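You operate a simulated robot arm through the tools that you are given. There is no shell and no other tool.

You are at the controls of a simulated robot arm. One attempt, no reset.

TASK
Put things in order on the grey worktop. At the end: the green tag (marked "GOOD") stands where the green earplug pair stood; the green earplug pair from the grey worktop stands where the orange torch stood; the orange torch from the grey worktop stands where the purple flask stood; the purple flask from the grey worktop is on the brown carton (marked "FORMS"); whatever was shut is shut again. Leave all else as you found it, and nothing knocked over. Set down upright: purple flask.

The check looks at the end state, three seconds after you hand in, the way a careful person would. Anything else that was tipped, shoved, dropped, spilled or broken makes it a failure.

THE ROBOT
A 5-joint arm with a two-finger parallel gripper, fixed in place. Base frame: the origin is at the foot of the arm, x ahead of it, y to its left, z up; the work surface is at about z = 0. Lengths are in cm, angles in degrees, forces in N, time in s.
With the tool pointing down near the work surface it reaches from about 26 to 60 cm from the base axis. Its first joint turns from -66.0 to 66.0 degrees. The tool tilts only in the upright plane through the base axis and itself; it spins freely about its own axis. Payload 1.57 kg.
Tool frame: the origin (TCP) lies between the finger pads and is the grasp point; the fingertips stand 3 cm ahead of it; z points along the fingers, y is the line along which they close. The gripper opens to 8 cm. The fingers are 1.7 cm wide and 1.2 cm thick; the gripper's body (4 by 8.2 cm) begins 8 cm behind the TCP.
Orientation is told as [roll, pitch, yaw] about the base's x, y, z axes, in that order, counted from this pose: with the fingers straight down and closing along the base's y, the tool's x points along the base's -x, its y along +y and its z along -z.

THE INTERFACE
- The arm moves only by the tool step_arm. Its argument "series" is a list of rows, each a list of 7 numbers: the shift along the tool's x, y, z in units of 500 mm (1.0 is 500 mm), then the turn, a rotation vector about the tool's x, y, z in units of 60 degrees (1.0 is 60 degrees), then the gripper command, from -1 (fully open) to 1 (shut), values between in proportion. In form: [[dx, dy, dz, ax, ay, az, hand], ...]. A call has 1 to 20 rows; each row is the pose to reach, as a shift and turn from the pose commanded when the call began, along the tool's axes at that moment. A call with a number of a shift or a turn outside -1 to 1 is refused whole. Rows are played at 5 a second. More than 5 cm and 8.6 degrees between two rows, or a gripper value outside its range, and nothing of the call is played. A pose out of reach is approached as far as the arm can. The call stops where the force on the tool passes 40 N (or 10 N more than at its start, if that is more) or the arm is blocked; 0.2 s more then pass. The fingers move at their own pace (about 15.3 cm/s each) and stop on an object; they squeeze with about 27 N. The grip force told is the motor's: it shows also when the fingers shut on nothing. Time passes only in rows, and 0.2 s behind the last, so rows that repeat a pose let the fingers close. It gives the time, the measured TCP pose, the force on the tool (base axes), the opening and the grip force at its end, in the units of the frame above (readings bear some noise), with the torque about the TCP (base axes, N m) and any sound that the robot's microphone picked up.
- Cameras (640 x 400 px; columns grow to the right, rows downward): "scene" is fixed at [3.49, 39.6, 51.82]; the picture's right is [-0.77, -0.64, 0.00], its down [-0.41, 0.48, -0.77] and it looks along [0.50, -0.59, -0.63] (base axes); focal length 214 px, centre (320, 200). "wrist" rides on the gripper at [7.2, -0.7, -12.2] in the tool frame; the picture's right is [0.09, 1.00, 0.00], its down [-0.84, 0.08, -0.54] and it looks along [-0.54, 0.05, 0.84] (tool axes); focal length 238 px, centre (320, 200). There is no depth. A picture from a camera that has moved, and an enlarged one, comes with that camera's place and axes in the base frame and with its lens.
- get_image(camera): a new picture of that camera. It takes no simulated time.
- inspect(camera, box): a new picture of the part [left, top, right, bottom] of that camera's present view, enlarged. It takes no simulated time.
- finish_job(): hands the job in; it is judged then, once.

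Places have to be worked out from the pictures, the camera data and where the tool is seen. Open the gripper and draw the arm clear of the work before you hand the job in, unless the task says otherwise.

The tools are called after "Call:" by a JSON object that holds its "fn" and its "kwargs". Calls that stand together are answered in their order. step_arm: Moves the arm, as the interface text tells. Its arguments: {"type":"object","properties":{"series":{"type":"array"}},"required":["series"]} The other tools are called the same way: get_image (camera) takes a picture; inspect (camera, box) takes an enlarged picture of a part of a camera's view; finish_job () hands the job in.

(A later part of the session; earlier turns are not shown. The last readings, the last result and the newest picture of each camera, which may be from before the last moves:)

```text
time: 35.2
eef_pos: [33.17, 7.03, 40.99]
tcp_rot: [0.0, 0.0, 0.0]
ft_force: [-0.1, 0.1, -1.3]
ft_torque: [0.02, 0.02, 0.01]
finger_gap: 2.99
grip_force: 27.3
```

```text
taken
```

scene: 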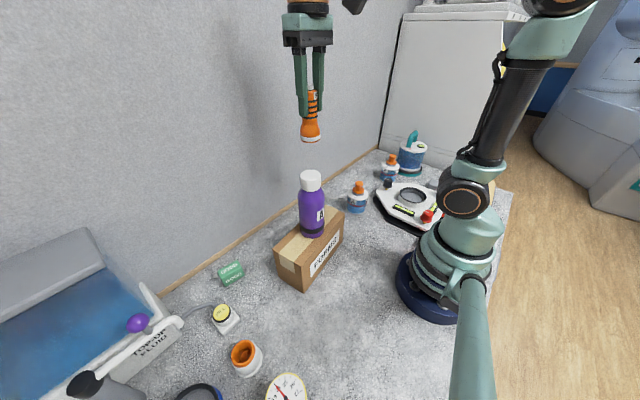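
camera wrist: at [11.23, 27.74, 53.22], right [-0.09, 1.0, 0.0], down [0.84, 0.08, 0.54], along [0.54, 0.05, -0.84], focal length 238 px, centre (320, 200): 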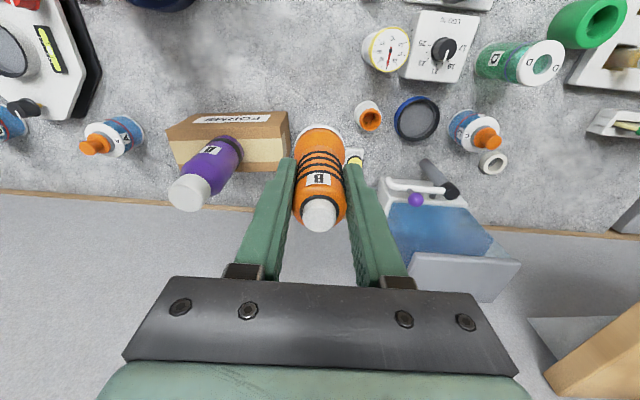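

The torch passed over the flask without touching it. Next I'll carry it to above the old flask spot (40.95, -29.45), descending gradually to z ≈ 16.

Call:
{"fn": "step_arm", "kwargs": {"series": [[-0.005, -0.025, 0, 0, 0, 0, 1], [-0.015, -0.07, 0, 0, 0, 0, 1], [-0.026, -0.12, 0.01, 0, 0, 0, 1], [-0.037, -0.17, 0.03, 0, 0, 0, 1], [-0.047, -0.22, 0.06, 0, 0, 0, 1], [-0.058, -0.27, 0.09, 0, 0, 0, 1], [-0.069, -0.32, 0.12, 0, 0, 0, 1], [-0.079, -0.37, 0.15, 0, 0, 0, 1], [-0.09, -0.42, 0.18, 0, 0, 0, 1], [-0.101, -0.47, 0.21, 0, 0, 0, 1], [-0.112, -0.52, 0.24, 0, 0, 0, 1], [-0.123, -0.57, 0.27, 0, 0, 0, 1], [-0.134, -0.62, 0.3, 0, 0, 0, 1], [-0.144, -0.67, 0.33, 0, 0, 0, 1], [-0.152, -0.71, 0.37, 0, 0, 0, 1], [-0.1556, -0.7296, 0.41, 0, 0, 0, 1], [-0.1556, -0.7296, 0.45, 0, 0, 0, 1], [-0.1556, -0.7296, 0.49, 0, 0, 0, 1], [-0.1556, -0.7296, 0.51, 0, 0, 0, 1], [-0.1556, -0.7296, 0.51, 0, 0, 0, 1]]}}

Call:
{"fn": "get_image", "kwargs": {"camera": "wrist"}}

Call:
{"fn": "get_image", "kwargs": {"camera": "scene"}}

```text
time: 39.4
eef_pos: [40.86, -29.24, 15.51]
tcp_rot: [0.1, 0.0, 0.0]
ft_force: [-0.1, -0.4, -1.5]
ft_torque: [0.04, 0.03, -0.01]
finger_gap: 3.02
grip_force: 26.9
```

```text
taken
camera wrist: at [33.6, -30.06, 27.67], right [-0.09, 1.0, 0.0], down [0.84, 0.08, 0.54], along [0.54, 0.05, -0.84], focal length 238 px, centre (320, 200)
```

wrist: 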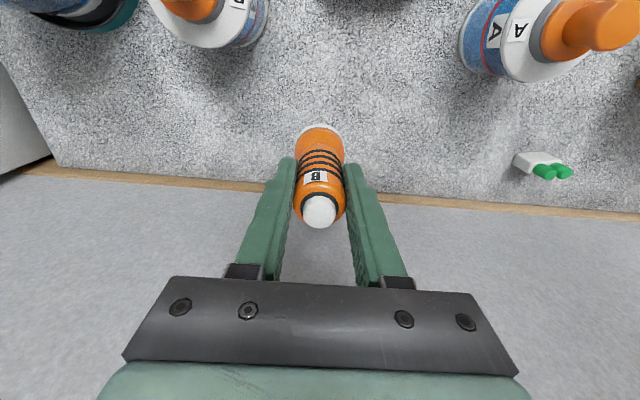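

```text
taken
```

scene: 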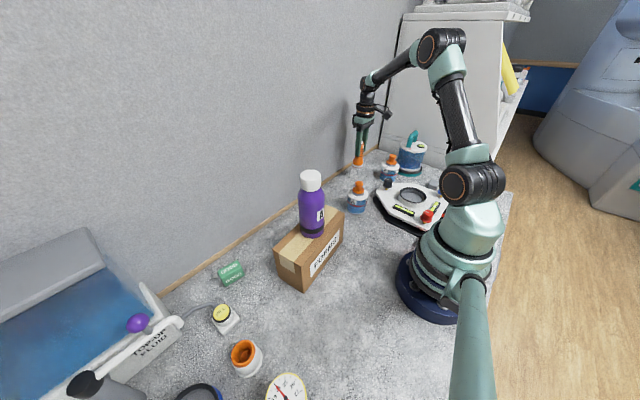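

The torch is above the old flask spot. I'll lower to about 3 mm above its resting height (TCP z = 8.0 at pickup).

Call:
{"fn": "step_arm", "kwargs": {"series": [[0, 0, 0.02, 0, 0, 0, 1], [0, 0, 0.05, 0, 0, 0, 1], [0, 0, 0.08, 0, 0, 0, 1], [0, 0, 0.11, 0, 0, 0, 1], [0, 0, 0.13, 0, 0, 0, 1], [0, 0, 0.14, 0, 0, 0, 1], [0, 0, 0.144, 0, 0, 0, 1], [0, 0, 0.144, 0, 0, 0, 1]]}}

Call:
{"fn": "inspect", "kwargs": {"camera": "scene", "box": [330, 110, 440, 215]}}

```text
time: 41.2
eef_pos: [40.91, -29.59, 8.41]
tcp_rot: [-0.3, -0.3, 0.0]
ft_force: [-2.9, 2.9, 27.8]
ft_torque: [0.25, -0.08, -0.12]
finger_gap: 3.0
grip_force: 26.5
```

```text
3.81 times, centred on (385, 162) of scene
camera zoom: at [3.48, 39.61, 51.81], right [-0.77, -0.64, 0.0], down [-0.41, 0.48, -0.77], along [0.5, -0.59, -0.63], focal length 817 px, centre (72, 343)
```

zoom: 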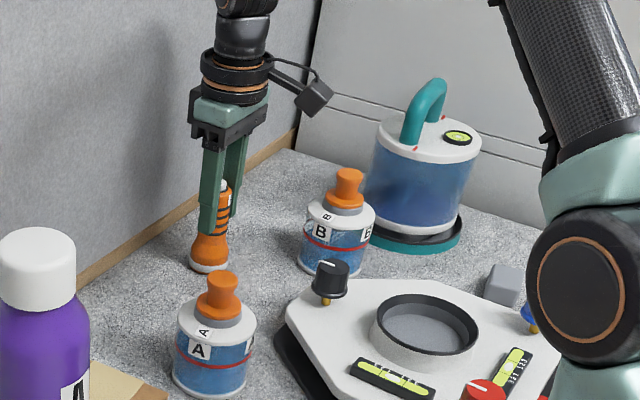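

It made contact about 3 mm earlier than expected, at about 28 N, so I'll back off slightly until the load is light.

Call:
{"fn": "step_arm", "kwargs": {"series": [[0, 0, -0.004, 0, 0, 0, 1], [0, 0, -0.004, 0, 0, 0, 1], [0, 0, -0.004, 0, 0, 0, 1]]}}

Call:
{"fn": "inspect", "kwargs": {"camera": "scene", "box": [340, 140, 390, 190]}}

Call:
{"fn": "get_image", "kwargs": {"camera": "wrist"}}

```text
time: 42.0
eef_pos: [40.86, -29.35, 8.51]
tcp_rot: [0.0, 0.0, 0.1]
ft_force: [3.2, -2.7, 8.6]
ft_torque: [-0.15, -0.46, -0.07]
finger_gap: 2.98
grip_force: 26.7
```

```text
8.00 times, centred on (365, 165) of scene
camera zoom: at [3.48, 39.6, 51.82], right [-0.77, -0.64, 0.0], down [-0.41, 0.48, -0.77], along [0.5, -0.59, -0.63], focal length 1716 px, centre (-40, 480)
```

zoom: 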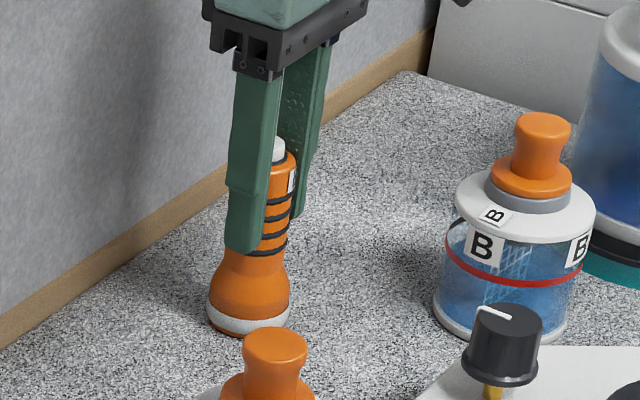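

```text
taken
camera wrist: at [33.65, -30.06, 20.68], right [-0.09, 1.0, 0.0], down [0.84, 0.08, 0.54], along [0.54, 0.05, -0.84], focal length 238 px, centre (320, 200)
```

wrist: 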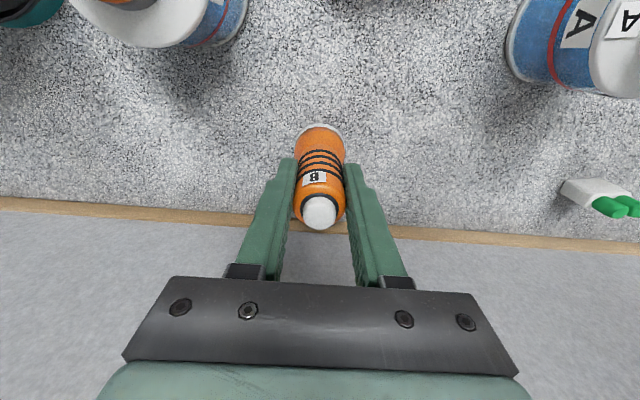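

There's still about 9 N of contact with some torque, so I'll raise another millimetre to take the preload off.

Call:
{"fn": "step_arm", "kwargs": {"series": [[0, 0, -0.002, 0, 0, 0, 1], [0, 0, -0.002, 0, 0, 0, 1], [0, 0, -0.002, 0, 0, 0, 1]]}}

```text
time: 42.8
eef_pos: [40.85, -29.38, 8.4]
tcp_rot: [0.1, 0.1, -0.1]
ft_force: [0.4, 0.3, -0.5]
ft_torque: [0.0, 0.02, -0.01]
finger_gap: 2.98
grip_force: 27.0
```

The load is about zero, so the torch just rests on the worktop. I'll open slowly.

Call:
{"fn": "step_arm", "kwargs": {"series": [[0, 0, 0, 0, 0, 0, 0.4], [0, 0, 0, 0, 0, 0, 0.2], [0, 0, 0, 0, 0, 0, -0.3], [0, 0, 0, 0, 0, 0, -1], [0, 0, 0, 0, 0, 0, -1], [0, 0, 0, 0, 0, 0, -1]]}}

Call:
{"fn": "get_image", "kwargs": {"camera": "wrist"}}

Call:
{"fn": "inspect", "kwargs": {"camera": "scene", "box": [330, 130, 400, 200]}}

```text
time: 44.2
eef_pos: [40.81, -29.48, 8.59]
tcp_rot: [0.0, 0.0, 0.0]
ft_force: [-0.2, 0.6, -0.3]
ft_torque: [-0.02, -0.01, 0.01]
finger_gap: 7.98
grip_force: 0.1
```

```text
taken
camera wrist: at [33.65, -30.06, 20.8], right [-0.09, 1.0, 0.0], down [0.84, 0.08, 0.54], along [0.54, 0.05, -0.84], focal length 238 px, centre (320, 200)
```

wrist: 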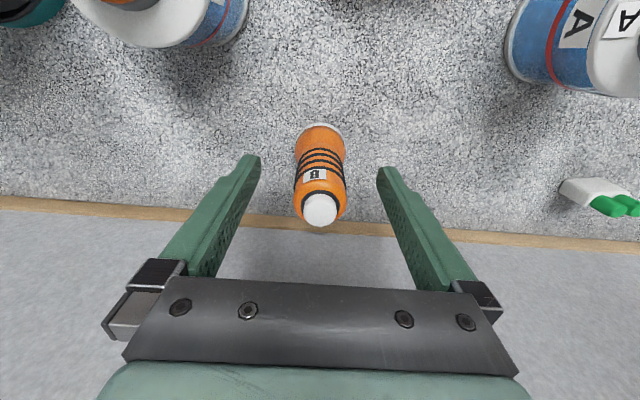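

```text
5.71 times, centred on (365, 165) of scene
camera zoom: at [3.49, 39.6, 51.82], right [-0.77, -0.64, 0.0], down [-0.41, 0.48, -0.77], along [0.5, -0.59, -0.63], focal length 1226 px, centre (63, 400)
```

zoom: 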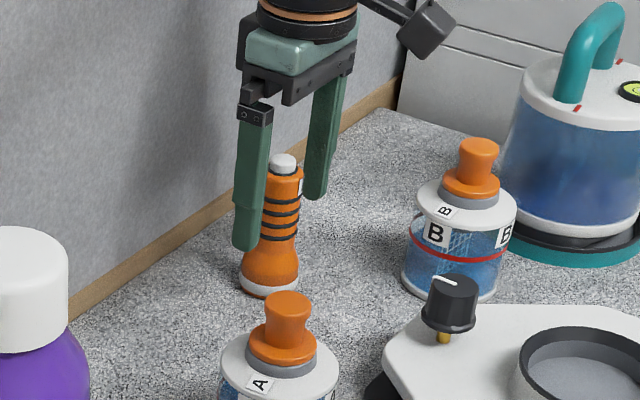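

The torch stands upright at the old flask spot. I'll rise clear and move toward the earplugs for a close look.

Call:
{"fn": "step_arm", "kwargs": {"series": [[0, 0, -0.03, 0, 0, 0, -1], [0, 0, -0.08, 0, 0, 0, -1], [0, 0, -0.15, 0, 0, 0, -1], [0, 0, -0.22, 0, 0, 0, -1], [0, 0, -0.27, 0, 0, 0, -1], [0.005, 0.06, -0.27, 0, 0, 0, -1], [0.01, 0.14, -0.27, 0, 0, 0, -1], [0.015, 0.22, -0.27, 0, 0, 0, -1], [0.02, 0.3, -0.27, 0, 0, 0, -1], [0.025, 0.38, -0.27, 0, 0, 0, -1], [0.03, 0.46, -0.25, 0, 0, 0, -1], [0.03, 0.52, -0.22, 0, 0, 0, -1], [0.03, 0.523, -0.22, 0, 0, 0, -1]]}}

Call:
{"fn": "get_image", "kwargs": {"camera": "wrist"}}

Call:
{"fn": "get_image", "kwargs": {"camera": "scene"}}

```text
time: 47.0
eef_pos: [39.37, -3.32, 19.67]
tcp_rot: [0.0, -0.1, 0.0]
ft_force: [0.7, 1.2, 0.1]
ft_torque: [-0.02, 0.02, -0.02]
finger_gap: 8.01
grip_force: 0.0
```

```text
taken
camera wrist: at [32.14, -3.83, 31.88], right [-0.09, 1.0, 0.0], down [0.84, 0.08, 0.54], along [0.54, 0.05, -0.84], focal length 238 px, centre (320, 200)
```

wrist: 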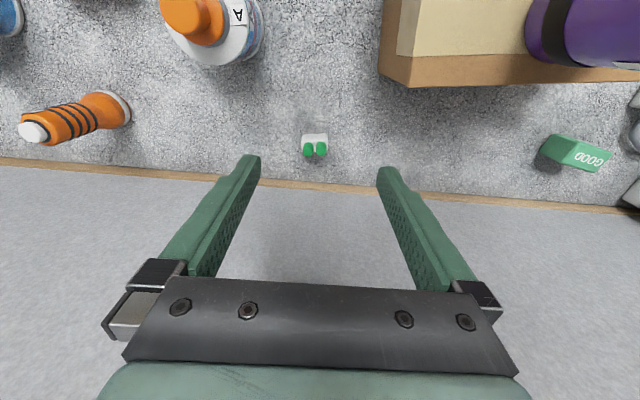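

```text
taken
```

scene: 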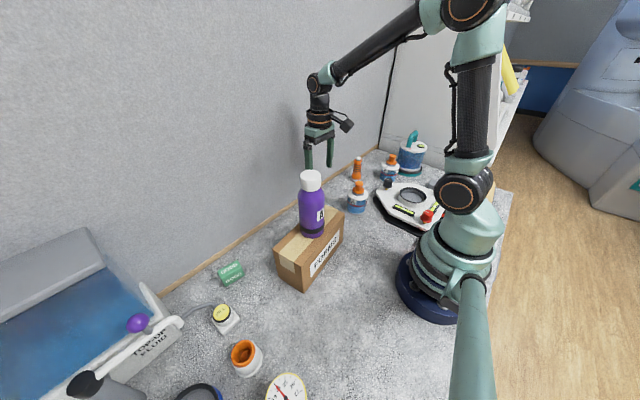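

Call:
{"fn": "inspect", "kwargs": {"camera": "wrist", "box": [275, 110, 355, 180]}}

Call:
{"fn": "inspect", "kwargs": {"camera": "scene", "box": [330, 130, 400, 200]}}

```text
5.71 times, centred on (315, 145) of wrist
camera zoom: at [32.14, -3.83, 31.88], right [-0.09, 1.0, 0.0], down [0.84, 0.08, 0.54], along [0.54, 0.05, -0.84], focal length 1362 px, centre (349, 514)
```

zoom: 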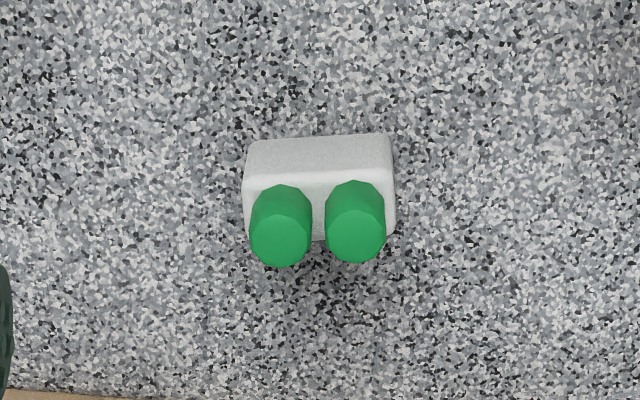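

```text
5.71 times, centred on (365, 165) of scene
camera zoom: at [3.49, 39.6, 51.82], right [-0.77, -0.64, 0.0], down [-0.41, 0.48, -0.77], along [0.5, -0.59, -0.63], focal length 1226 px, centre (63, 400)
```

zoom: 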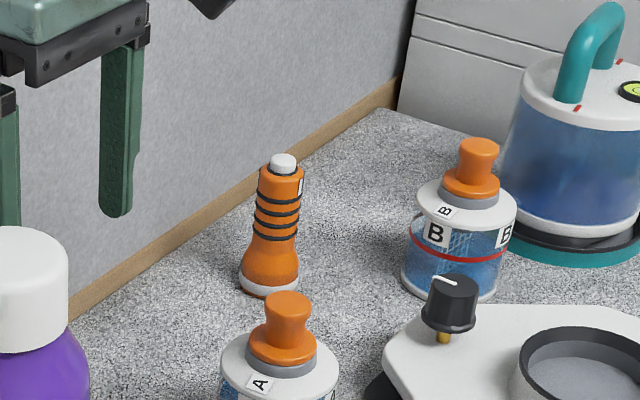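

The torch stands well. The earplug case looks about 3.4 x 1.45 x 2.8 cm, with plugs up to z ≈ 4.7, centred near (42.8, -3.5) and turned about +10°. I'll move above it and yaw the gripper to match, then check.

Call:
{"fn": "step_arm", "kwargs": {"series": [[-0.02, -0.001, 0.03, 0, 0, -0.04, -1], [-0.04, -0.002, 0.06, 0, 0, -0.08, -1], [-0.06, -0.004, 0.1, 0, 0, -0.12, -1], [-0.0686, -0.0042, 0.135, 0, 0, -0.167, -1], [-0.0686, -0.0042, 0.154, 0, 0, -0.167, -1], [-0.0686, -0.0042, 0.154, 0, 0, -0.167, -1]]}}

Call:
{"fn": "get_image", "kwargs": {"camera": "wrist"}}

Call:
{"fn": "inspect", "kwargs": {"camera": "wrist", "box": [270, 110, 370, 190]}}

Call:
{"fn": "inspect", "kwargs": {"camera": "scene", "box": [270, 150, 370, 230]}}

```text
time: 48.4
eef_pos: [42.79, -3.54, 11.84]
tcp_rot: [0.0, 0.0, 10.0]
ft_force: [0.4, 0.5, -0.4]
ft_torque: [0.02, -0.06, -0.02]
finger_gap: 8.0
grip_force: 0.1
```

```text
taken
camera wrist: at [35.82, -5.41, 24.09], right [-0.26, 0.96, 0.0], down [0.81, 0.22, 0.54], along [0.52, 0.14, -0.84], focal length 238 px, centre (320, 200)
```

wrist: 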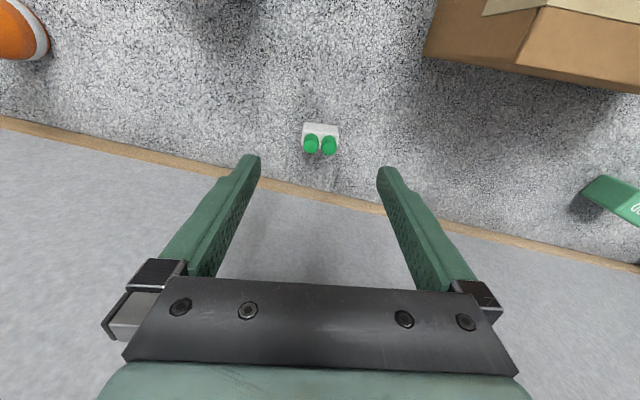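

```text
5.00 times, centred on (320, 150) of wrist
camera zoom: at [35.82, -5.41, 24.09], right [-0.26, 0.96, 0.0], down [0.81, 0.22, 0.54], along [0.52, 0.14, -0.84], focal length 1192 px, centre (320, 450)
```

zoom: 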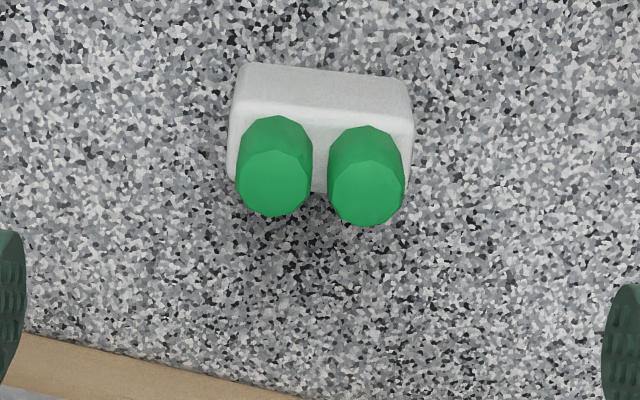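

```text
5.00 times, centred on (320, 190) of scene
camera zoom: at [3.49, 39.6, 51.82], right [-0.77, -0.64, 0.0], down [-0.41, 0.48, -0.77], along [0.5, -0.59, -0.63], focal length 1072 px, centre (320, 250)
```

zoom: 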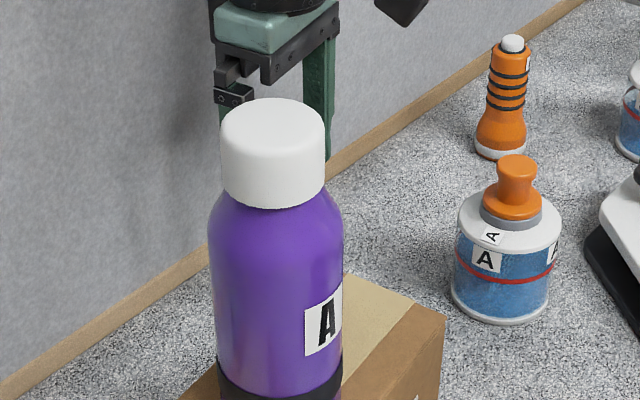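

The case centre computes to (42.83, -3.52) at about 9° yaw, which matches the tool at (42.79, -3.54) and 10°. I'll descend to z ≈ 3.5, leaving the fingertips about 0.5 cm off the worktop.

Call:
{"fn": "step_arm", "kwargs": {"series": [[0, 0, 0.03, 0, 0, 0, -1], [0, 0, 0.065, 0, 0, 0, -1], [0, 0, 0.1, 0, 0, 0, -1], [0, 0, 0.13, 0, 0, 0, -1], [0, 0, 0.15, 0, 0, 0, -1], [0, 0, 0.16, 0, 0, 0, -1], [0, 0, 0.166, 0, 0, 0, -1], [0, 0, 0.166, 0, 0, 0, -1]]}}

Call:
{"fn": "get_image", "kwargs": {"camera": "wrist"}}

```text
time: 50.2
eef_pos: [42.8, -3.43, 3.48]
tcp_rot: [0.0, 0.0, 10.0]
ft_force: [0.5, -0.8, 0.0]
ft_torque: [-0.02, 0.02, 0.01]
finger_gap: 8.02
grip_force: 0.0
```

```text
taken
camera wrist: at [35.8, -5.37, 15.82], right [-0.26, 0.96, 0.0], down [0.81, 0.22, 0.54], along [0.52, 0.14, -0.84], focal length 238 px, centre (320, 200)
```

wrist: 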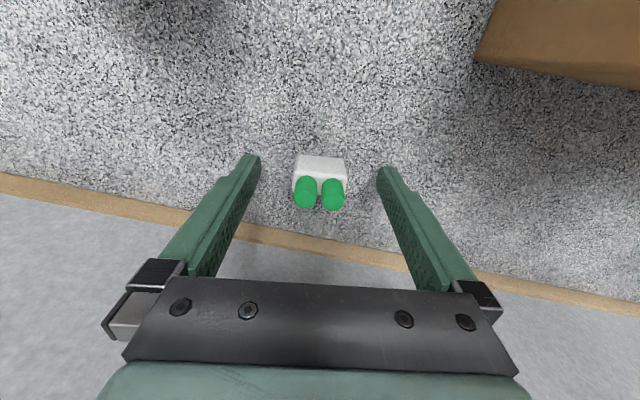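

The case is centred between the fingertips. I'll close gently.

Call:
{"fn": "step_arm", "kwargs": {"series": [[0, 0, 0, 0, 0, 0, -0.4], [0, 0, 0, 0, 0, 0, 0], [0, 0, 0, 0, 0, 0, 0.3], [0, 0, 0, 0, 0, 0, 1], [0, 0, 0, 0, 0, 0, 1], [0, 0, 0, 0, 0, 0, 1]]}}

Call:
{"fn": "get_image", "kwargs": {"camera": "wrist"}}

```text
time: 51.6
eef_pos: [42.58, -3.4, 3.62]
tcp_rot: [0.0, 0.0, 10.1]
ft_force: [0.1, 0.1, 0.3]
ft_torque: [-0.02, -0.01, 0.02]
finger_gap: 3.2
grip_force: 27.0
```

```text
taken
camera wrist: at [35.79, -5.37, 15.83], right [-0.26, 0.96, 0.0], down [0.81, 0.22, 0.54], along [0.52, 0.14, -0.84], focal length 238 px, centre (320, 200)
```

wrist: 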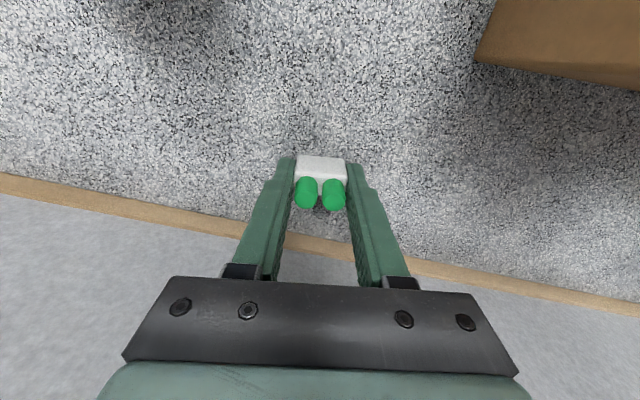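

The case is held at 3.2 cm, and its original spot is noted as (42.8, -3.5). I'll lift straight up to z ≈ 38 to clear the flask.

Call:
{"fn": "step_arm", "kwargs": {"series": [[0, 0, -0.01, 0, 0, 0, 1], [0, 0, -0.03, 0, 0, 0, 1], [0, 0, -0.07, 0, 0, 0, 1], [0, 0, -0.12, 0, 0, 0, 1], [0, 0, -0.18, 0, 0, 0, 1], [0, 0, -0.25, 0, 0, 0, 1], [0, 0, -0.32, 0, 0, 0, 1], [0, 0, -0.39, 0, 0, 0, 1], [0, 0, -0.46, 0, 0, 0, 1], [0, 0, -0.53, 0, 0, 0, 1], [0, 0, -0.6, 0, 0, 0, 1], [0, 0, -0.65, 0, 0, 0, 1], [0, 0, -0.688, 0, 0, 0, 1], [0, 0, -0.688, 0, 0, 0, 1]]}}

Call:
{"fn": "get_image", "kwargs": {"camera": "wrist"}}

Call:
{"fn": "get_image", "kwargs": {"camera": "scene"}}

```text
time: 54.6
eef_pos: [42.76, -3.53, 38.13]
tcp_rot: [-0.1, 0.0, 10.0]
ft_force: [-0.4, 0.3, 0.2]
ft_torque: [0.0, -0.03, -0.03]
finger_gap: 3.22
grip_force: 27.1
```

```text
taken
camera wrist: at [35.79, -5.41, 50.3], right [-0.26, 0.96, 0.0], down [0.81, 0.22, 0.54], along [0.52, 0.14, -0.84], focal length 238 px, centre (320, 200)
```

wrist: 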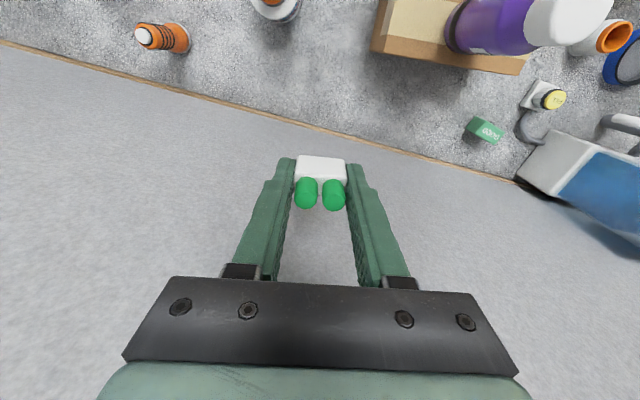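

```text
taken
```

scene: 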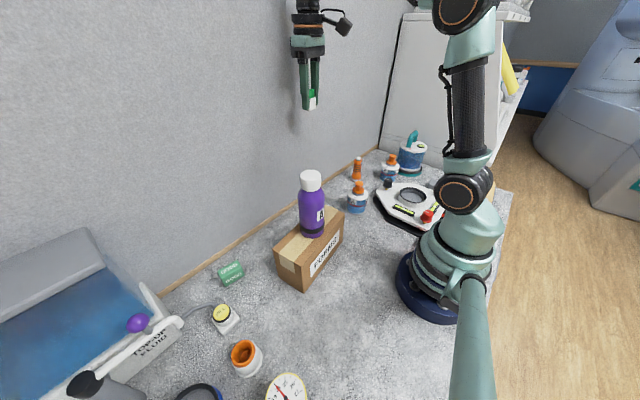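

The earplugs are held level. I'll carry them over the flask at z = 38 to above the old torch spot (18.55, 28.47), keeping the 10° yaw.

Call:
{"fn": "step_arm", "kwargs": {"series": [[0.01, 0.02, 0, 0, 0, 0, 1], [0.0297, 0.058, 0, 0, 0, 0, 1], [0.0548, 0.107, 0, 0, 0, 0, 1], [0.0799, 0.156, 0, 0, 0, 0, 1], [0.105, 0.205, 0, 0, 0, 0, 1], [0.1301, 0.254, 0, 0, 0, 0, 1], [0.1552, 0.303, 0, 0, 0, 0, 1], [0.1803, 0.352, 0, 0, 0, 0, 1], [0.2053, 0.401, 0, 0, 0, 0, 1], [0.2304, 0.45, 0, 0, 0, 0, 1], [0.2555, 0.499, 0, 0, 0, 0, 1], [0.2806, 0.548, 0, 0, 0, 0, 1], [0.3057, 0.597, 0, 0, 0, 0, 1], [0.3308, 0.646, 0, 0, 0, 0, 1], [0.3518, 0.687, 0, 0, 0, 0, 1], [0.3656, 0.714, 0, 0, 0, 0, 1], [0.3656, 0.714, 0, 0, 0, 0, 1]]}}

Call:
{"fn": "get_image", "kwargs": {"camera": "wrist"}}

Call:
{"fn": "get_image", "kwargs": {"camera": "scene"}}

```text
time: 58.2
eef_pos: [18.59, 28.67, 37.99]
tcp_rot: [0.1, 0.0, 10.0]
ft_force: [-0.4, -0.1, -0.4]
ft_torque: [0.01, -0.03, 0.01]
finger_gap: 3.19
grip_force: 26.8
```

```text
taken
camera wrist: at [11.53, 26.66, 50.19], right [-0.26, 0.96, 0.0], down [0.81, 0.22, 0.54], along [0.52, 0.14, -0.84], focal length 238 px, centre (320, 200)
```

wrist: 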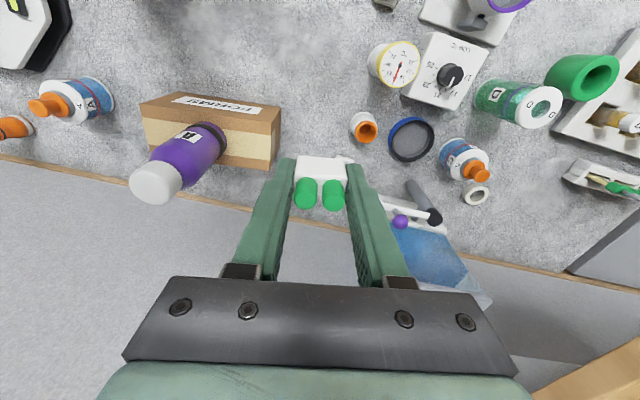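

```text
taken
```

scene: 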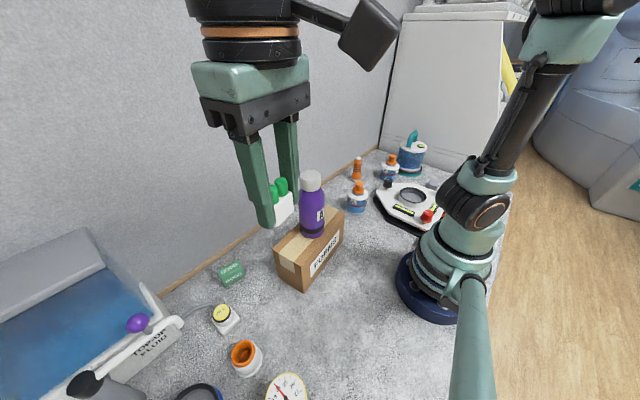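

I'm above the torch spot now. I'll lower to about z = 6 first.

Call:
{"fn": "step_arm", "kwargs": {"series": [[0, 0, 0.02, 0, 0, 0, 1], [0, 0, 0.07, 0, 0, 0, 1], [0, 0, 0.13, 0, 0, 0, 1], [0, 0, 0.19, 0, 0, 0, 1], [0, 0, 0.25, 0, 0, 0, 1], [0, 0, 0.31, 0, 0, 0, 1], [0, 0, 0.37, 0, 0, 0, 1], [0, 0, 0.43, 0, 0, 0, 1], [0, 0, 0.49, 0, 0, 0, 1], [0, 0, 0.54, 0, 0, 0, 1], [0, 0, 0.58, 0, 0, 0, 1], [0, 0, 0.61, 0, 0, 0, 1], [0, 0, 0.63, 0, 0, 0, 1], [0, 0, 0.64, 0, 0, 0, 1], [0, 0, 0.64, 0, 0, 0, 1]]}}

Call:
{"fn": "get_image", "kwargs": {"camera": "wrist"}}

Call:
{"fn": "inspect", "kwargs": {"camera": "scene", "box": [230, 220, 370, 350]}}

```text
time: 61.4
eef_pos: [18.51, 28.52, 5.98]
tcp_rot: [0.0, 0.0, 9.9]
ft_force: [-0.1, -0.9, 0.2]
ft_torque: [0.03, 0.0, -0.02]
finger_gap: 3.2
grip_force: 27.2
```

```text
taken
camera wrist: at [11.55, 26.59, 18.22], right [-0.26, 0.96, 0.0], down [0.81, 0.22, 0.54], along [0.52, 0.14, -0.84], focal length 238 px, centre (320, 200)
```

wrist: 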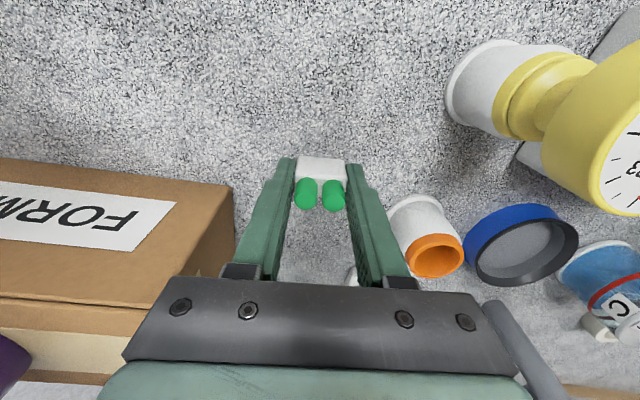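

```text
3.08 times, centred on (300, 285) of scene
camera zoom: at [3.49, 39.6, 51.82], right [-0.77, -0.64, 0.0], down [-0.41, 0.48, -0.77], along [0.5, -0.59, -0.63], focal length 660 px, centre (382, -62)
```

zoom: 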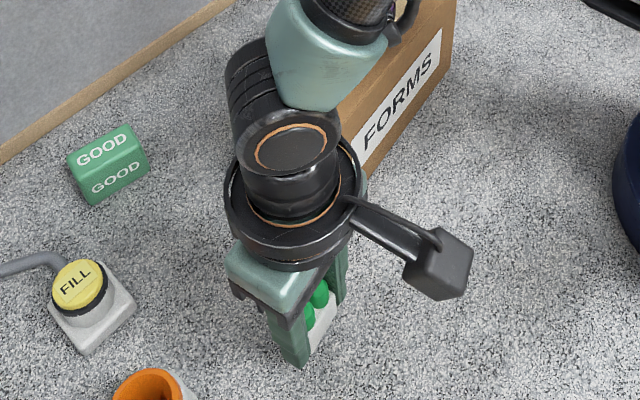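

There's enough clearance around the fingers. I'll lower to about 3.8 and then creep down to contact.

Call:
{"fn": "step_arm", "kwargs": {"series": [[0, 0, 0.015, 0, 0, 0, 1], [0, 0, 0.03, 0, 0, 0, 1], [0, 0, 0.038, 0, 0, 0, 1], [0, 0, 0.042, 0, 0, 0, 1], [0, 0, 0.042, 0, 0, 0, 1]]}}

```text
time: 62.6
eef_pos: [18.59, 28.55, 4.02]
tcp_rot: [0.1, 0.1, 10.0]
ft_force: [0.4, -0.5, -0.3]
ft_torque: [0.02, 0.02, 0.01]
finger_gap: 3.21
grip_force: 26.7
```

Call:
{"fn": "step_arm", "kwargs": {"series": [[0, 0, 0.002, 0, 0, 0, 1], [0, 0, 0.004, 0, 0, 0, 1], [0, 0, 0.004, 0, 0, 0, 1]]}}

```text
time: 63.4
eef_pos: [18.52, 28.52, 3.71]
tcp_rot: [0.0, 0.0, 10.0]
ft_force: [-0.4, -0.1, -0.4]
ft_torque: [-0.01, 0.0, 0.0]
finger_gap: 3.2
grip_force: 27.4
```

There's no contact yet at z ≈ 3.7, and it was picked at 3.54. I'll go down 1 mm more.

Call:
{"fn": "step_arm", "kwargs": {"series": [[0, 0, 0.001, 0, 0, 0, 1], [0, 0, 0.002, 0, 0, 0, 1], [0, 0, 0.002, 0, 0, 0, 1]]}}

```text
time: 64.2
eef_pos: [18.57, 28.47, 3.6]
tcp_rot: [0.0, 0.0, 10.0]
ft_force: [-0.1, 0.5, 1.0]
ft_torque: [-0.01, 0.02, -0.02]
finger_gap: 3.2
grip_force: 27.0
```

The reading hints at first contact. I'll take a half-millimetre step to confirm.

Call:
{"fn": "step_arm", "kwargs": {"series": [[0, 0, 0.001, 0, 0, 0, 1], [0, 0, 0.001, 0, 0, 0, 1]]}}

```text
time: 64.8
eef_pos: [18.51, 28.48, 3.6]
tcp_rot: [0.0, -0.1, 9.9]
ft_force: [0.2, -1.6, 6.5]
ft_torque: [-0.07, -0.03, -0.01]
finger_gap: 3.2
grip_force: 27.2
```

Contact is confirmed at 6.5 N with the case seated on the worktop. I'll open the fingers slowly.

Call:
{"fn": "step_arm", "kwargs": {"series": [[0, 0, 0, 0, 0, 0, 0.4], [0, 0, 0, 0, 0, 0, 0.15], [0, 0, 0, 0, 0, 0, -0.3], [0, 0, 0, 0, 0, 0, -0.8], [0, 0, 0, 0, 0, 0, -0.8], [0, 0, 0, 0, 0, 0, -0.8]]}}

Call:
{"fn": "get_image", "kwargs": {"camera": "wrist"}}

```text
time: 66.2
eef_pos: [18.5, 28.44, 3.49]
tcp_rot: [-0.1, 0.1, 10.0]
ft_force: [0.1, 0.5, 0.7]
ft_torque: [0.02, -0.02, 0.02]
finger_gap: 7.2
grip_force: 0.0
```

```text
taken
camera wrist: at [11.56, 26.59, 15.75], right [-0.26, 0.96, 0.0], down [0.81, 0.22, 0.54], along [0.52, 0.14, -0.84], focal length 238 px, centre (320, 200)
```

wrist: 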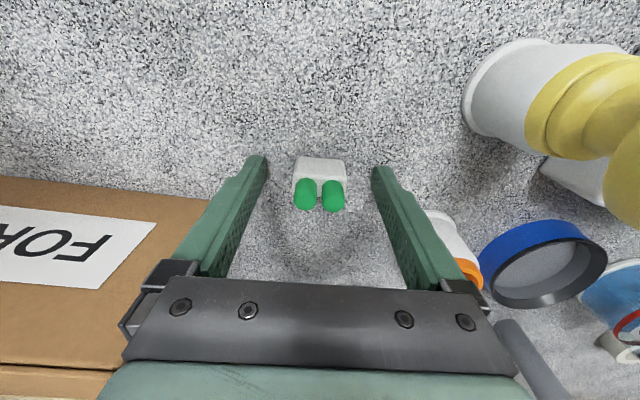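

The earplugs stand on the torch spot. I'll rise straight up high, then move over toward the tag and yaw to about -10° to look at it.

Call:
{"fn": "step_arm", "kwargs": {"series": [[0, 0, -0.02, 0, 0, 0, -0.8], [0, 0, -0.06, 0, 0, 0, -0.8], [0, 0, -0.12, 0, 0, 0, -0.8], [0, 0, -0.2, 0, 0, 0, -0.8], [0, 0, -0.28, 0, 0, 0, -0.8], [0, 0, -0.36, 0, 0, 0, -0.8], [0, 0, -0.44, 0, 0, 0, -0.8], [0, 0, -0.52, 0, 0, 0, -0.8], [0, 0, -0.52, 0, 0, 0, -0.8]]}}

Call:
{"fn": "get_image", "kwargs": {"camera": "scene"}}

Call:
{"fn": "inspect", "kwargs": {"camera": "wrist", "box": [200, 60, 440, 210]}}

```text
time: 68.2
eef_pos: [18.51, 28.61, 29.59]
tcp_rot: [-0.1, 0.0, 10.0]
ft_force: [0.6, -0.3, -0.5]
ft_torque: [0.03, 0.01, 0.01]
finger_gap: 7.19
grip_force: 0.0
```

```text
taken
```

scene: 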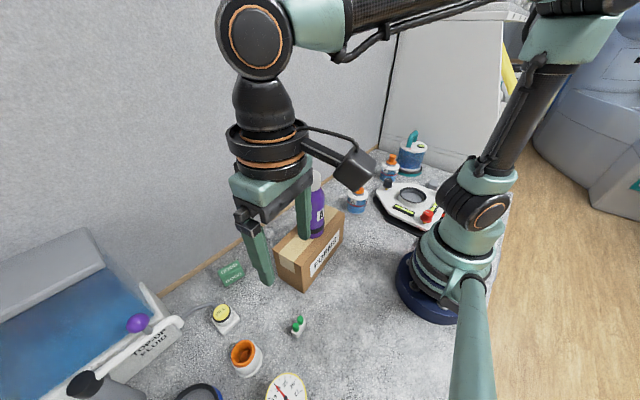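

```text
2.67 times, centred on (320, 135) of wrist
camera zoom: at [11.55, 26.57, 41.78], right [-0.26, 0.96, 0.0], down [0.81, 0.22, 0.54], along [0.52, 0.14, -0.84], focal length 636 px, centre (320, 373)
```

zoom: 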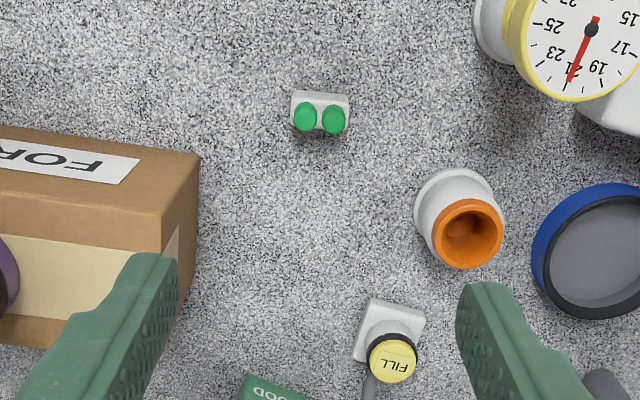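

The earplugs stand neatly on the torch spot. I'll move to view the tag, turning the yaw to about -10°.

Call:
{"fn": "step_arm", "kwargs": {"series": [[-0.03, -0.001, 0, 0, 0, 0.04, -0.8], [-0.08, -0.003, 0, 0, 0, 0.08, -0.8], [-0.13, -0.005, 0, 0, 0, 0.13, -0.8], [-0.18, -0.007, 0, 0, 0, 0.18, -0.8], [-0.23, -0.009, 0, 0, 0, 0.23, -0.8], [-0.28, -0.011, 0.01, 0, 0, 0.28, -0.8], [-0.33, -0.013, 0.04, 0, 0, 0.31, -0.8], [-0.36, -0.014, 0.08, 0, 0, 0.333, -0.8], [-0.373, -0.015, 0.11, 0, 0, 0.333, -0.8], [-0.373, -0.015, 0.11, 0, 0, 0.333, -0.8]]}}

Call:
{"fn": "get_image", "kwargs": {"camera": "wrist"}}

Call:
{"fn": "inspect", "kwargs": {"camera": "wrist", "box": [270, 90, 400, 190]}}

Call:
{"fn": "get_image", "kwargs": {"camera": "scene"}}

```text
time: 70.4
eef_pos: [37.2, 31.0, 23.94]
tcp_rot: [0.0, -0.1, -10.0]
ft_force: [0.3, 0.3, -0.4]
ft_torque: [-0.03, -0.01, 0.0]
finger_gap: 7.2
grip_force: 0.1
```

```text
taken
camera wrist: at [29.87, 31.62, 36.2], right [0.08, 1.0, 0.0], down [0.84, -0.07, 0.54], along [0.54, -0.04, -0.84], focal length 238 px, centre (320, 200)
```

wrist: 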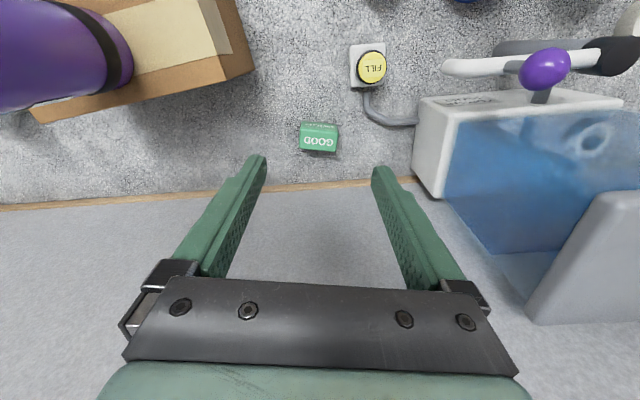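

```text
4.00 times, centred on (335, 140) of wrist
camera zoom: at [29.87, 31.62, 36.2], right [0.08, 1.0, 0.0], down [0.84, -0.07, 0.54], along [0.54, -0.04, -0.84], focal length 953 px, centre (260, 440)
```

zoom: 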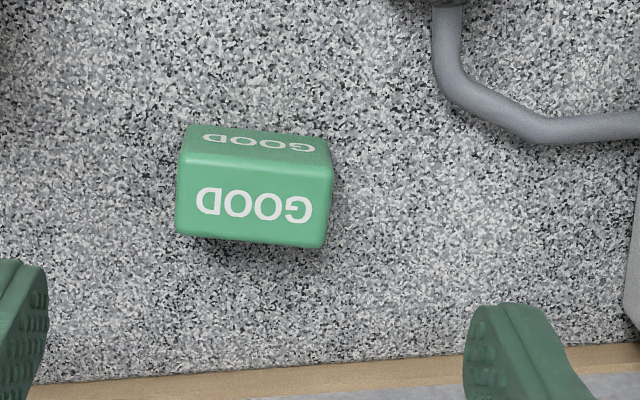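

```text
taken
```

scene: 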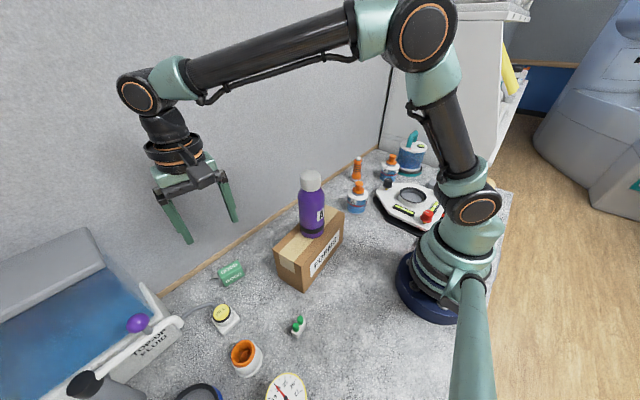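

The tag is a rounded block about 5.2 cm long, yawed about -11° and centred near (41, 30.75). I'll move directly above it to refine position and height.

Call:
{"fn": "step_arm", "kwargs": {"series": [[-0.02, 0.002, 0.03, 0, 0, 0.005, -1], [-0.045, 0.005, 0.07, 0, 0, 0.01, -1], [-0.07, 0.008, 0.12, 0, 0, 0.013, -1], [-0.0756, 0.0093, 0.16, 0, 0, 0.013, -1], [-0.0756, 0.0093, 0.16, 0, 0, 0.013, -1]]}}

Call:
{"fn": "get_image", "kwargs": {"camera": "wrist"}}

Call:
{"fn": "inspect", "kwargs": {"camera": "wrist", "box": [260, 100, 380, 190]}}

Call:
{"fn": "inspect", "kwargs": {"camera": "scene", "box": [195, 215, 275, 305]}}

```text
time: 71.6
eef_pos: [40.86, 30.71, 16.1]
tcp_rot: [0.0, -0.1, -10.7]
ft_force: [0.4, 0.3, -0.6]
ft_torque: [0.03, -0.02, 0.01]
finger_gap: 8.0
grip_force: 0.1
```

```text
taken
camera wrist: at [33.69, 31.5, 28.28], right [0.1, 1.0, 0.0], down [0.84, -0.08, 0.54], along [0.54, -0.05, -0.84], focal length 238 px, centre (320, 200)
```

wrist: 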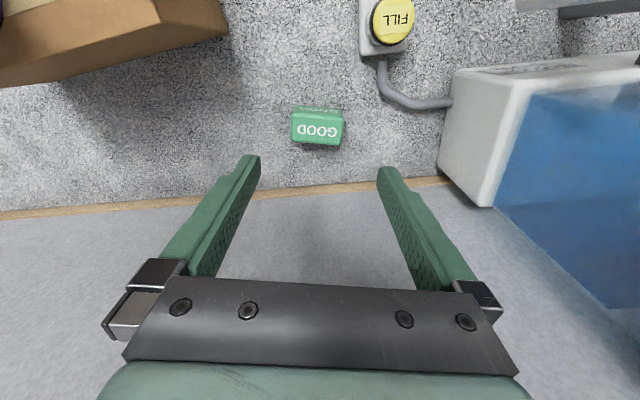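

```text
4.44 times, centred on (320, 145) of wrist
camera zoom: at [33.69, 31.5, 28.28], right [0.1, 1.0, 0.0], down [0.84, -0.08, 0.54], along [0.54, -0.05, -0.84], focal length 1059 px, centre (320, 444)
```

zoom: 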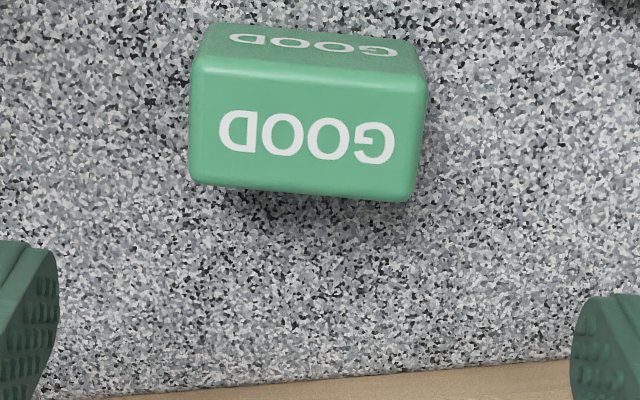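

```text
4.44 times, centred on (235, 260) of scene
camera zoom: at [3.49, 39.6, 51.82], right [-0.77, -0.64, 0.0], down [-0.41, 0.48, -0.77], along [0.5, -0.59, -0.63], focal length 953 px, centre (698, -67)
```

zoom: 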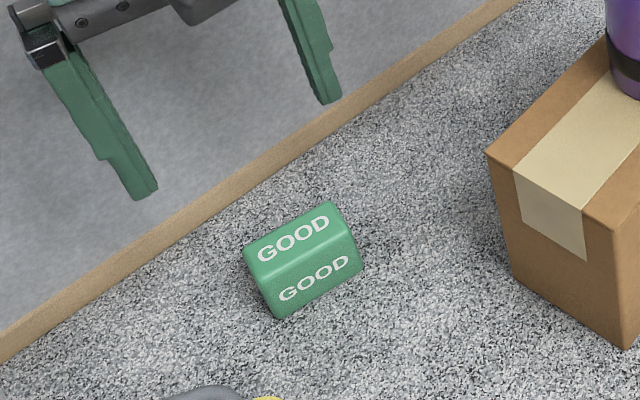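

The tag measures about 5.35 x 2.8 x 3.6 cm, centred at (40.9, 30.5). I'll shift 2.5 mm along the closing axis while descending to z ≈ 3.7.

Call:
{"fn": "step_arm", "kwargs": {"series": [[0, -0.003, 0.04, 0, 0, 0, -1], [0, -0.005, 0.09, 0, 0, 0, -1], [0, -0.005, 0.14, 0, 0, 0, -1], [0, -0.005, 0.18, 0, 0, 0, -1], [0, -0.005, 0.215, 0, 0, 0, -1], [0, -0.005, 0.238, 0, 0, 0, -1], [0, -0.005, 0.247, 0, 0, 0, -1], [0, -0.005, 0.247, 0, 0, 0, -1]]}}

Call:
{"fn": "get_image", "kwargs": {"camera": "wrist"}}

Call:
{"fn": "inspect", "kwargs": {"camera": "scene", "box": [175, 195, 295, 315]}}

```text
time: 73.4
eef_pos: [40.89, 30.62, 3.5]
tcp_rot: [-0.1, 0.1, -10.7]
ft_force: [-1.2, 0.3, -0.2]
ft_torque: [0.0, -0.01, 0.0]
finger_gap: 8.0
grip_force: 0.0
```

```text
taken
camera wrist: at [33.59, 31.24, 15.9], right [0.1, 1.0, 0.0], down [0.84, -0.08, 0.54], along [0.54, -0.05, -0.84], focal length 238 px, centre (320, 200)
```

wrist: 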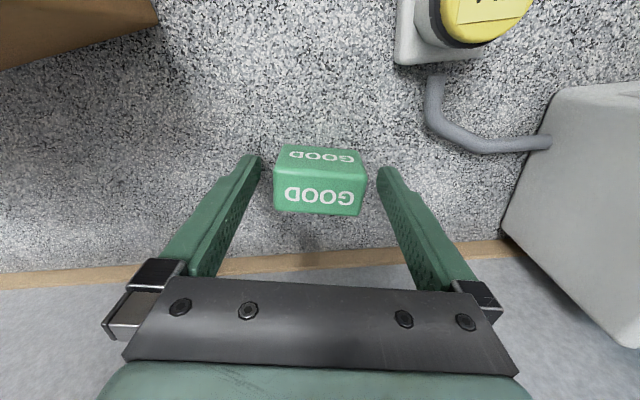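

```text
3.33 times, centred on (235, 255) of scene
camera zoom: at [3.49, 39.6, 51.82], right [-0.77, -0.64, 0.0], down [-0.41, 0.48, -0.77], along [0.5, -0.59, -0.63], focal length 715 px, centre (603, 17)
```

zoom: 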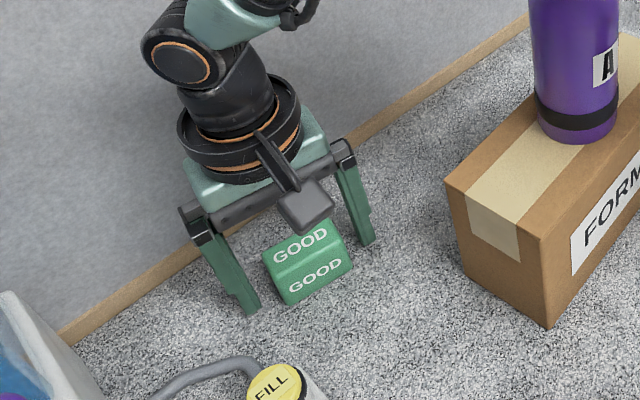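

The tag sits centred between the fingers. I'll close on it.

Call:
{"fn": "step_arm", "kwargs": {"series": [[0, 0, 0, 0, 0, 0, -0.6], [0, 0, 0, 0, 0, 0, -0.3], [0, 0, 0, 0, 0, 0, 0.3], [0, 0, 0, 0, 0, 0, 1], [0, 0, 0, 0, 0, 0, 1]]}}

Call:
{"fn": "get_image", "kwargs": {"camera": "wrist"}}

```text
time: 74.6
eef_pos: [40.75, 30.52, 3.61]
tcp_rot: [0.1, 0.1, -10.6]
ft_force: [0.7, 0.4, -0.4]
ft_torque: [0.02, 0.05, -0.02]
finger_gap: 5.36
grip_force: 27.0
```

```text
taken
camera wrist: at [33.59, 31.24, 15.91], right [0.1, 1.0, 0.0], down [0.84, -0.08, 0.54], along [0.54, -0.05, -0.84], focal length 238 px, centre (320, 200)
```

wrist: 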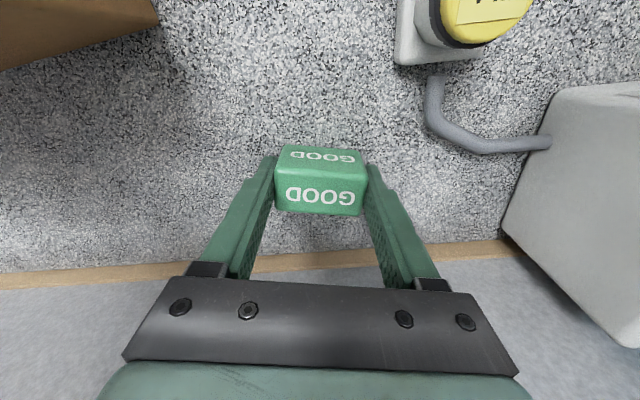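

The tag is held at 5.36 cm. I'll lift it straight up to z ≈ 30.

Call:
{"fn": "step_arm", "kwargs": {"series": [[0, 0, -0.01, 0, 0, 0, 1], [0, 0, -0.03, 0, 0, 0, 1], [0, 0, -0.07, 0, 0, 0, 1], [0, 0, -0.12, 0, 0, 0, 1], [0, 0, -0.18, 0, 0, 0, 1], [0, 0, -0.24, 0, 0, 0, 1], [0, 0, -0.31, 0, 0, 0, 1], [0, 0, -0.38, 0, 0, 0, 1], [0, 0, -0.45, 0, 0, 0, 1], [0, 0, -0.5, 0, 0, 0, 1], [0, 0, -0.526, 0, 0, 0, 1], [0, 0, -0.526, 0, 0, 0, 1]]}}

Call:
{"fn": "get_image", "kwargs": {"camera": "scene"}}

Call:
{"fn": "get_image", "kwargs": {"camera": "wrist"}}

```text
time: 77.2
eef_pos: [40.8, 30.52, 30.01]
tcp_rot: [0.0, 0.0, -10.6]
ft_force: [-0.2, -0.5, -0.9]
ft_torque: [0.0, 0.0, 0.03]
finger_gap: 5.37
grip_force: 27.0
```

```text
taken
```

scene: 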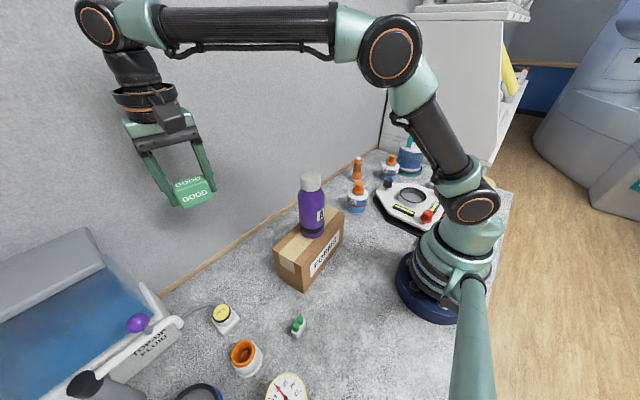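

```text
taken
camera wrist: at [33.62, 31.24, 42.26], right [0.1, 1.0, 0.0], down [0.84, -0.08, 0.54], along [0.54, -0.05, -0.84], focal length 238 px, centre (320, 200)
```

wrist: 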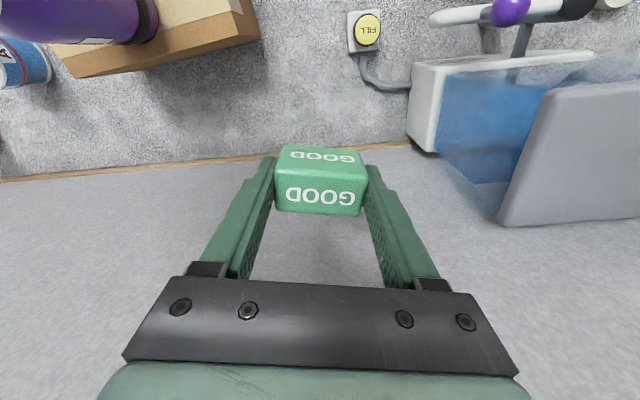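

The tag is held level. I'll carry it at z = 30, on the wall side of the flask, to above the old earplug spot (42.8, -3.5).

Call:
{"fn": "step_arm", "kwargs": {"series": [[-0.005, -0.02, 0, 0, 0, 0, 1], [-0.015, -0.06, 0, 0, 0, 0, 1], [-0.0275, -0.11, 0, 0, 0, 0, 1], [-0.04, -0.16, 0, 0, 0, 0, 1], [-0.0526, -0.21, 0, 0, 0, 0, 1], [-0.0651, -0.26, 0, 0, 0, 0, 1], [-0.0777, -0.31, 0, 0, 0, 0, 1], [-0.0902, -0.36, 0, 0, 0, 0, 1], [-0.1027, -0.41, 0, 0, 0, 0, 1], [-0.1153, -0.46, 0, 0, 0, 0, 1], [-0.1278, -0.51, 0, 0, 0, 0, 1], [-0.1403, -0.56, 0, 0, 0, 0, 1], [-0.1528, -0.61, 0, 0, 0, 0, 1], [-0.1616, -0.645, 0, 0, 0, 0, 1], [-0.1658, -0.6617, 0, 0, 0, 0, 1], [-0.1658, -0.6617, 0, 0, 0, 0, 1]]}}

Call:
{"fn": "get_image", "kwargs": {"camera": "scene"}}

Call:
{"fn": "get_image", "kwargs": {"camera": "wrist"}}

```text
time: 80.6
eef_pos: [42.82, -3.46, 29.93]
tcp_rot: [0.1, 0.0, -10.7]
ft_force: [0.5, -0.1, -1.2]
ft_torque: [0.0, -0.01, -0.02]
finger_gap: 5.34
grip_force: 27.2
```

```text
taken
```

scene: 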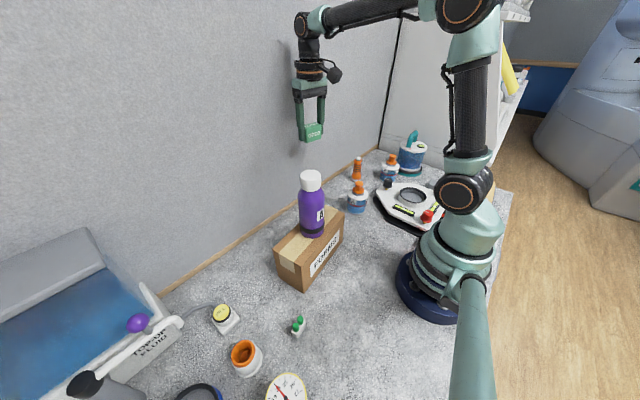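

```text
taken
camera wrist: at [35.57, -2.84, 42.21], right [0.09, 1.0, 0.0], down [0.84, -0.08, 0.54], along [0.54, -0.05, -0.84], focal length 238 px, centre (320, 200)
```

wrist: 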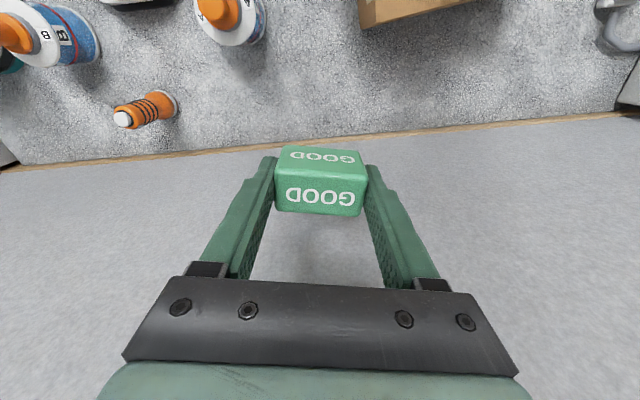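

I'm at the target (42.82, -3.46). I'll lower to about 4 mm above the resting height.

Call:
{"fn": "step_arm", "kwargs": {"series": [[0, 0, 0.02, 0, 0, 0, 1], [0, 0, 0.07, 0, 0, 0, 1], [0, 0, 0.13, 0, 0, 0, 1], [0, 0, 0.19, 0, 0, 0, 1], [0, 0, 0.25, 0, 0, 0, 1], [0, 0, 0.31, 0, 0, 0, 1], [0, 0, 0.37, 0, 0, 0, 1], [0, 0, 0.42, 0, 0, 0, 1], [0, 0, 0.46, 0, 0, 0, 1], [0, 0, 0.49, 0, 0, 0, 1], [0, 0, 0.508, 0, 0, 0, 1], [0, 0, 0.517, 0, 0, 0, 1], [0, 0, 0.517, 0, 0, 0, 1]]}}

Call:
{"fn": "get_image", "kwargs": {"camera": "wrist"}}

```text
time: 83.4
eef_pos: [42.75, -3.49, 4.05]
tcp_rot: [-0.1, 0.0, -10.7]
ft_force: [0.2, 0.9, -0.6]
ft_torque: [0.0, -0.03, -0.04]
finger_gap: 5.32
grip_force: 26.2
```

```text
taken
camera wrist: at [35.57, -2.78, 16.36], right [0.1, 1.0, 0.0], down [0.84, -0.08, 0.54], along [0.54, -0.05, -0.84], focal length 238 px, centre (320, 200)
```

wrist: 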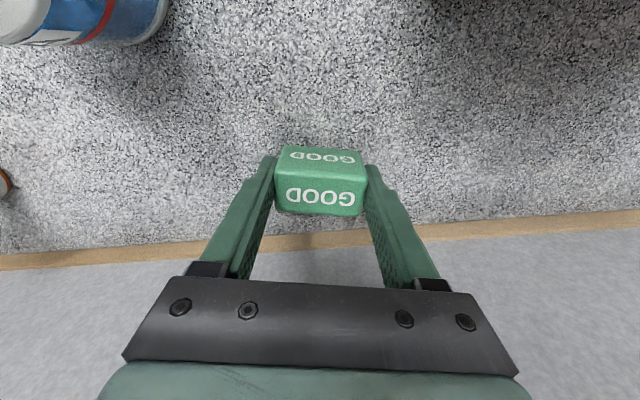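

It hangs free just above the worktop. I'll creep down 2.5 mm.

Call:
{"fn": "step_arm", "kwargs": {"series": [[0, 0, 0.002, 0, 0, 0, 1], [0, 0, 0.004, 0, 0, 0, 1], [0, 0, 0.005, 0, 0, 0, 1], [0, 0, 0.005, 0, 0, 0, 1]]}}

```text
time: 84.4
eef_pos: [42.73, -3.42, 3.94]
tcp_rot: [-0.1, 0.1, -10.6]
ft_force: [0.2, 0.4, -0.5]
ft_torque: [0.01, 0.01, 0.01]
finger_gap: 5.37
grip_force: 26.8
```

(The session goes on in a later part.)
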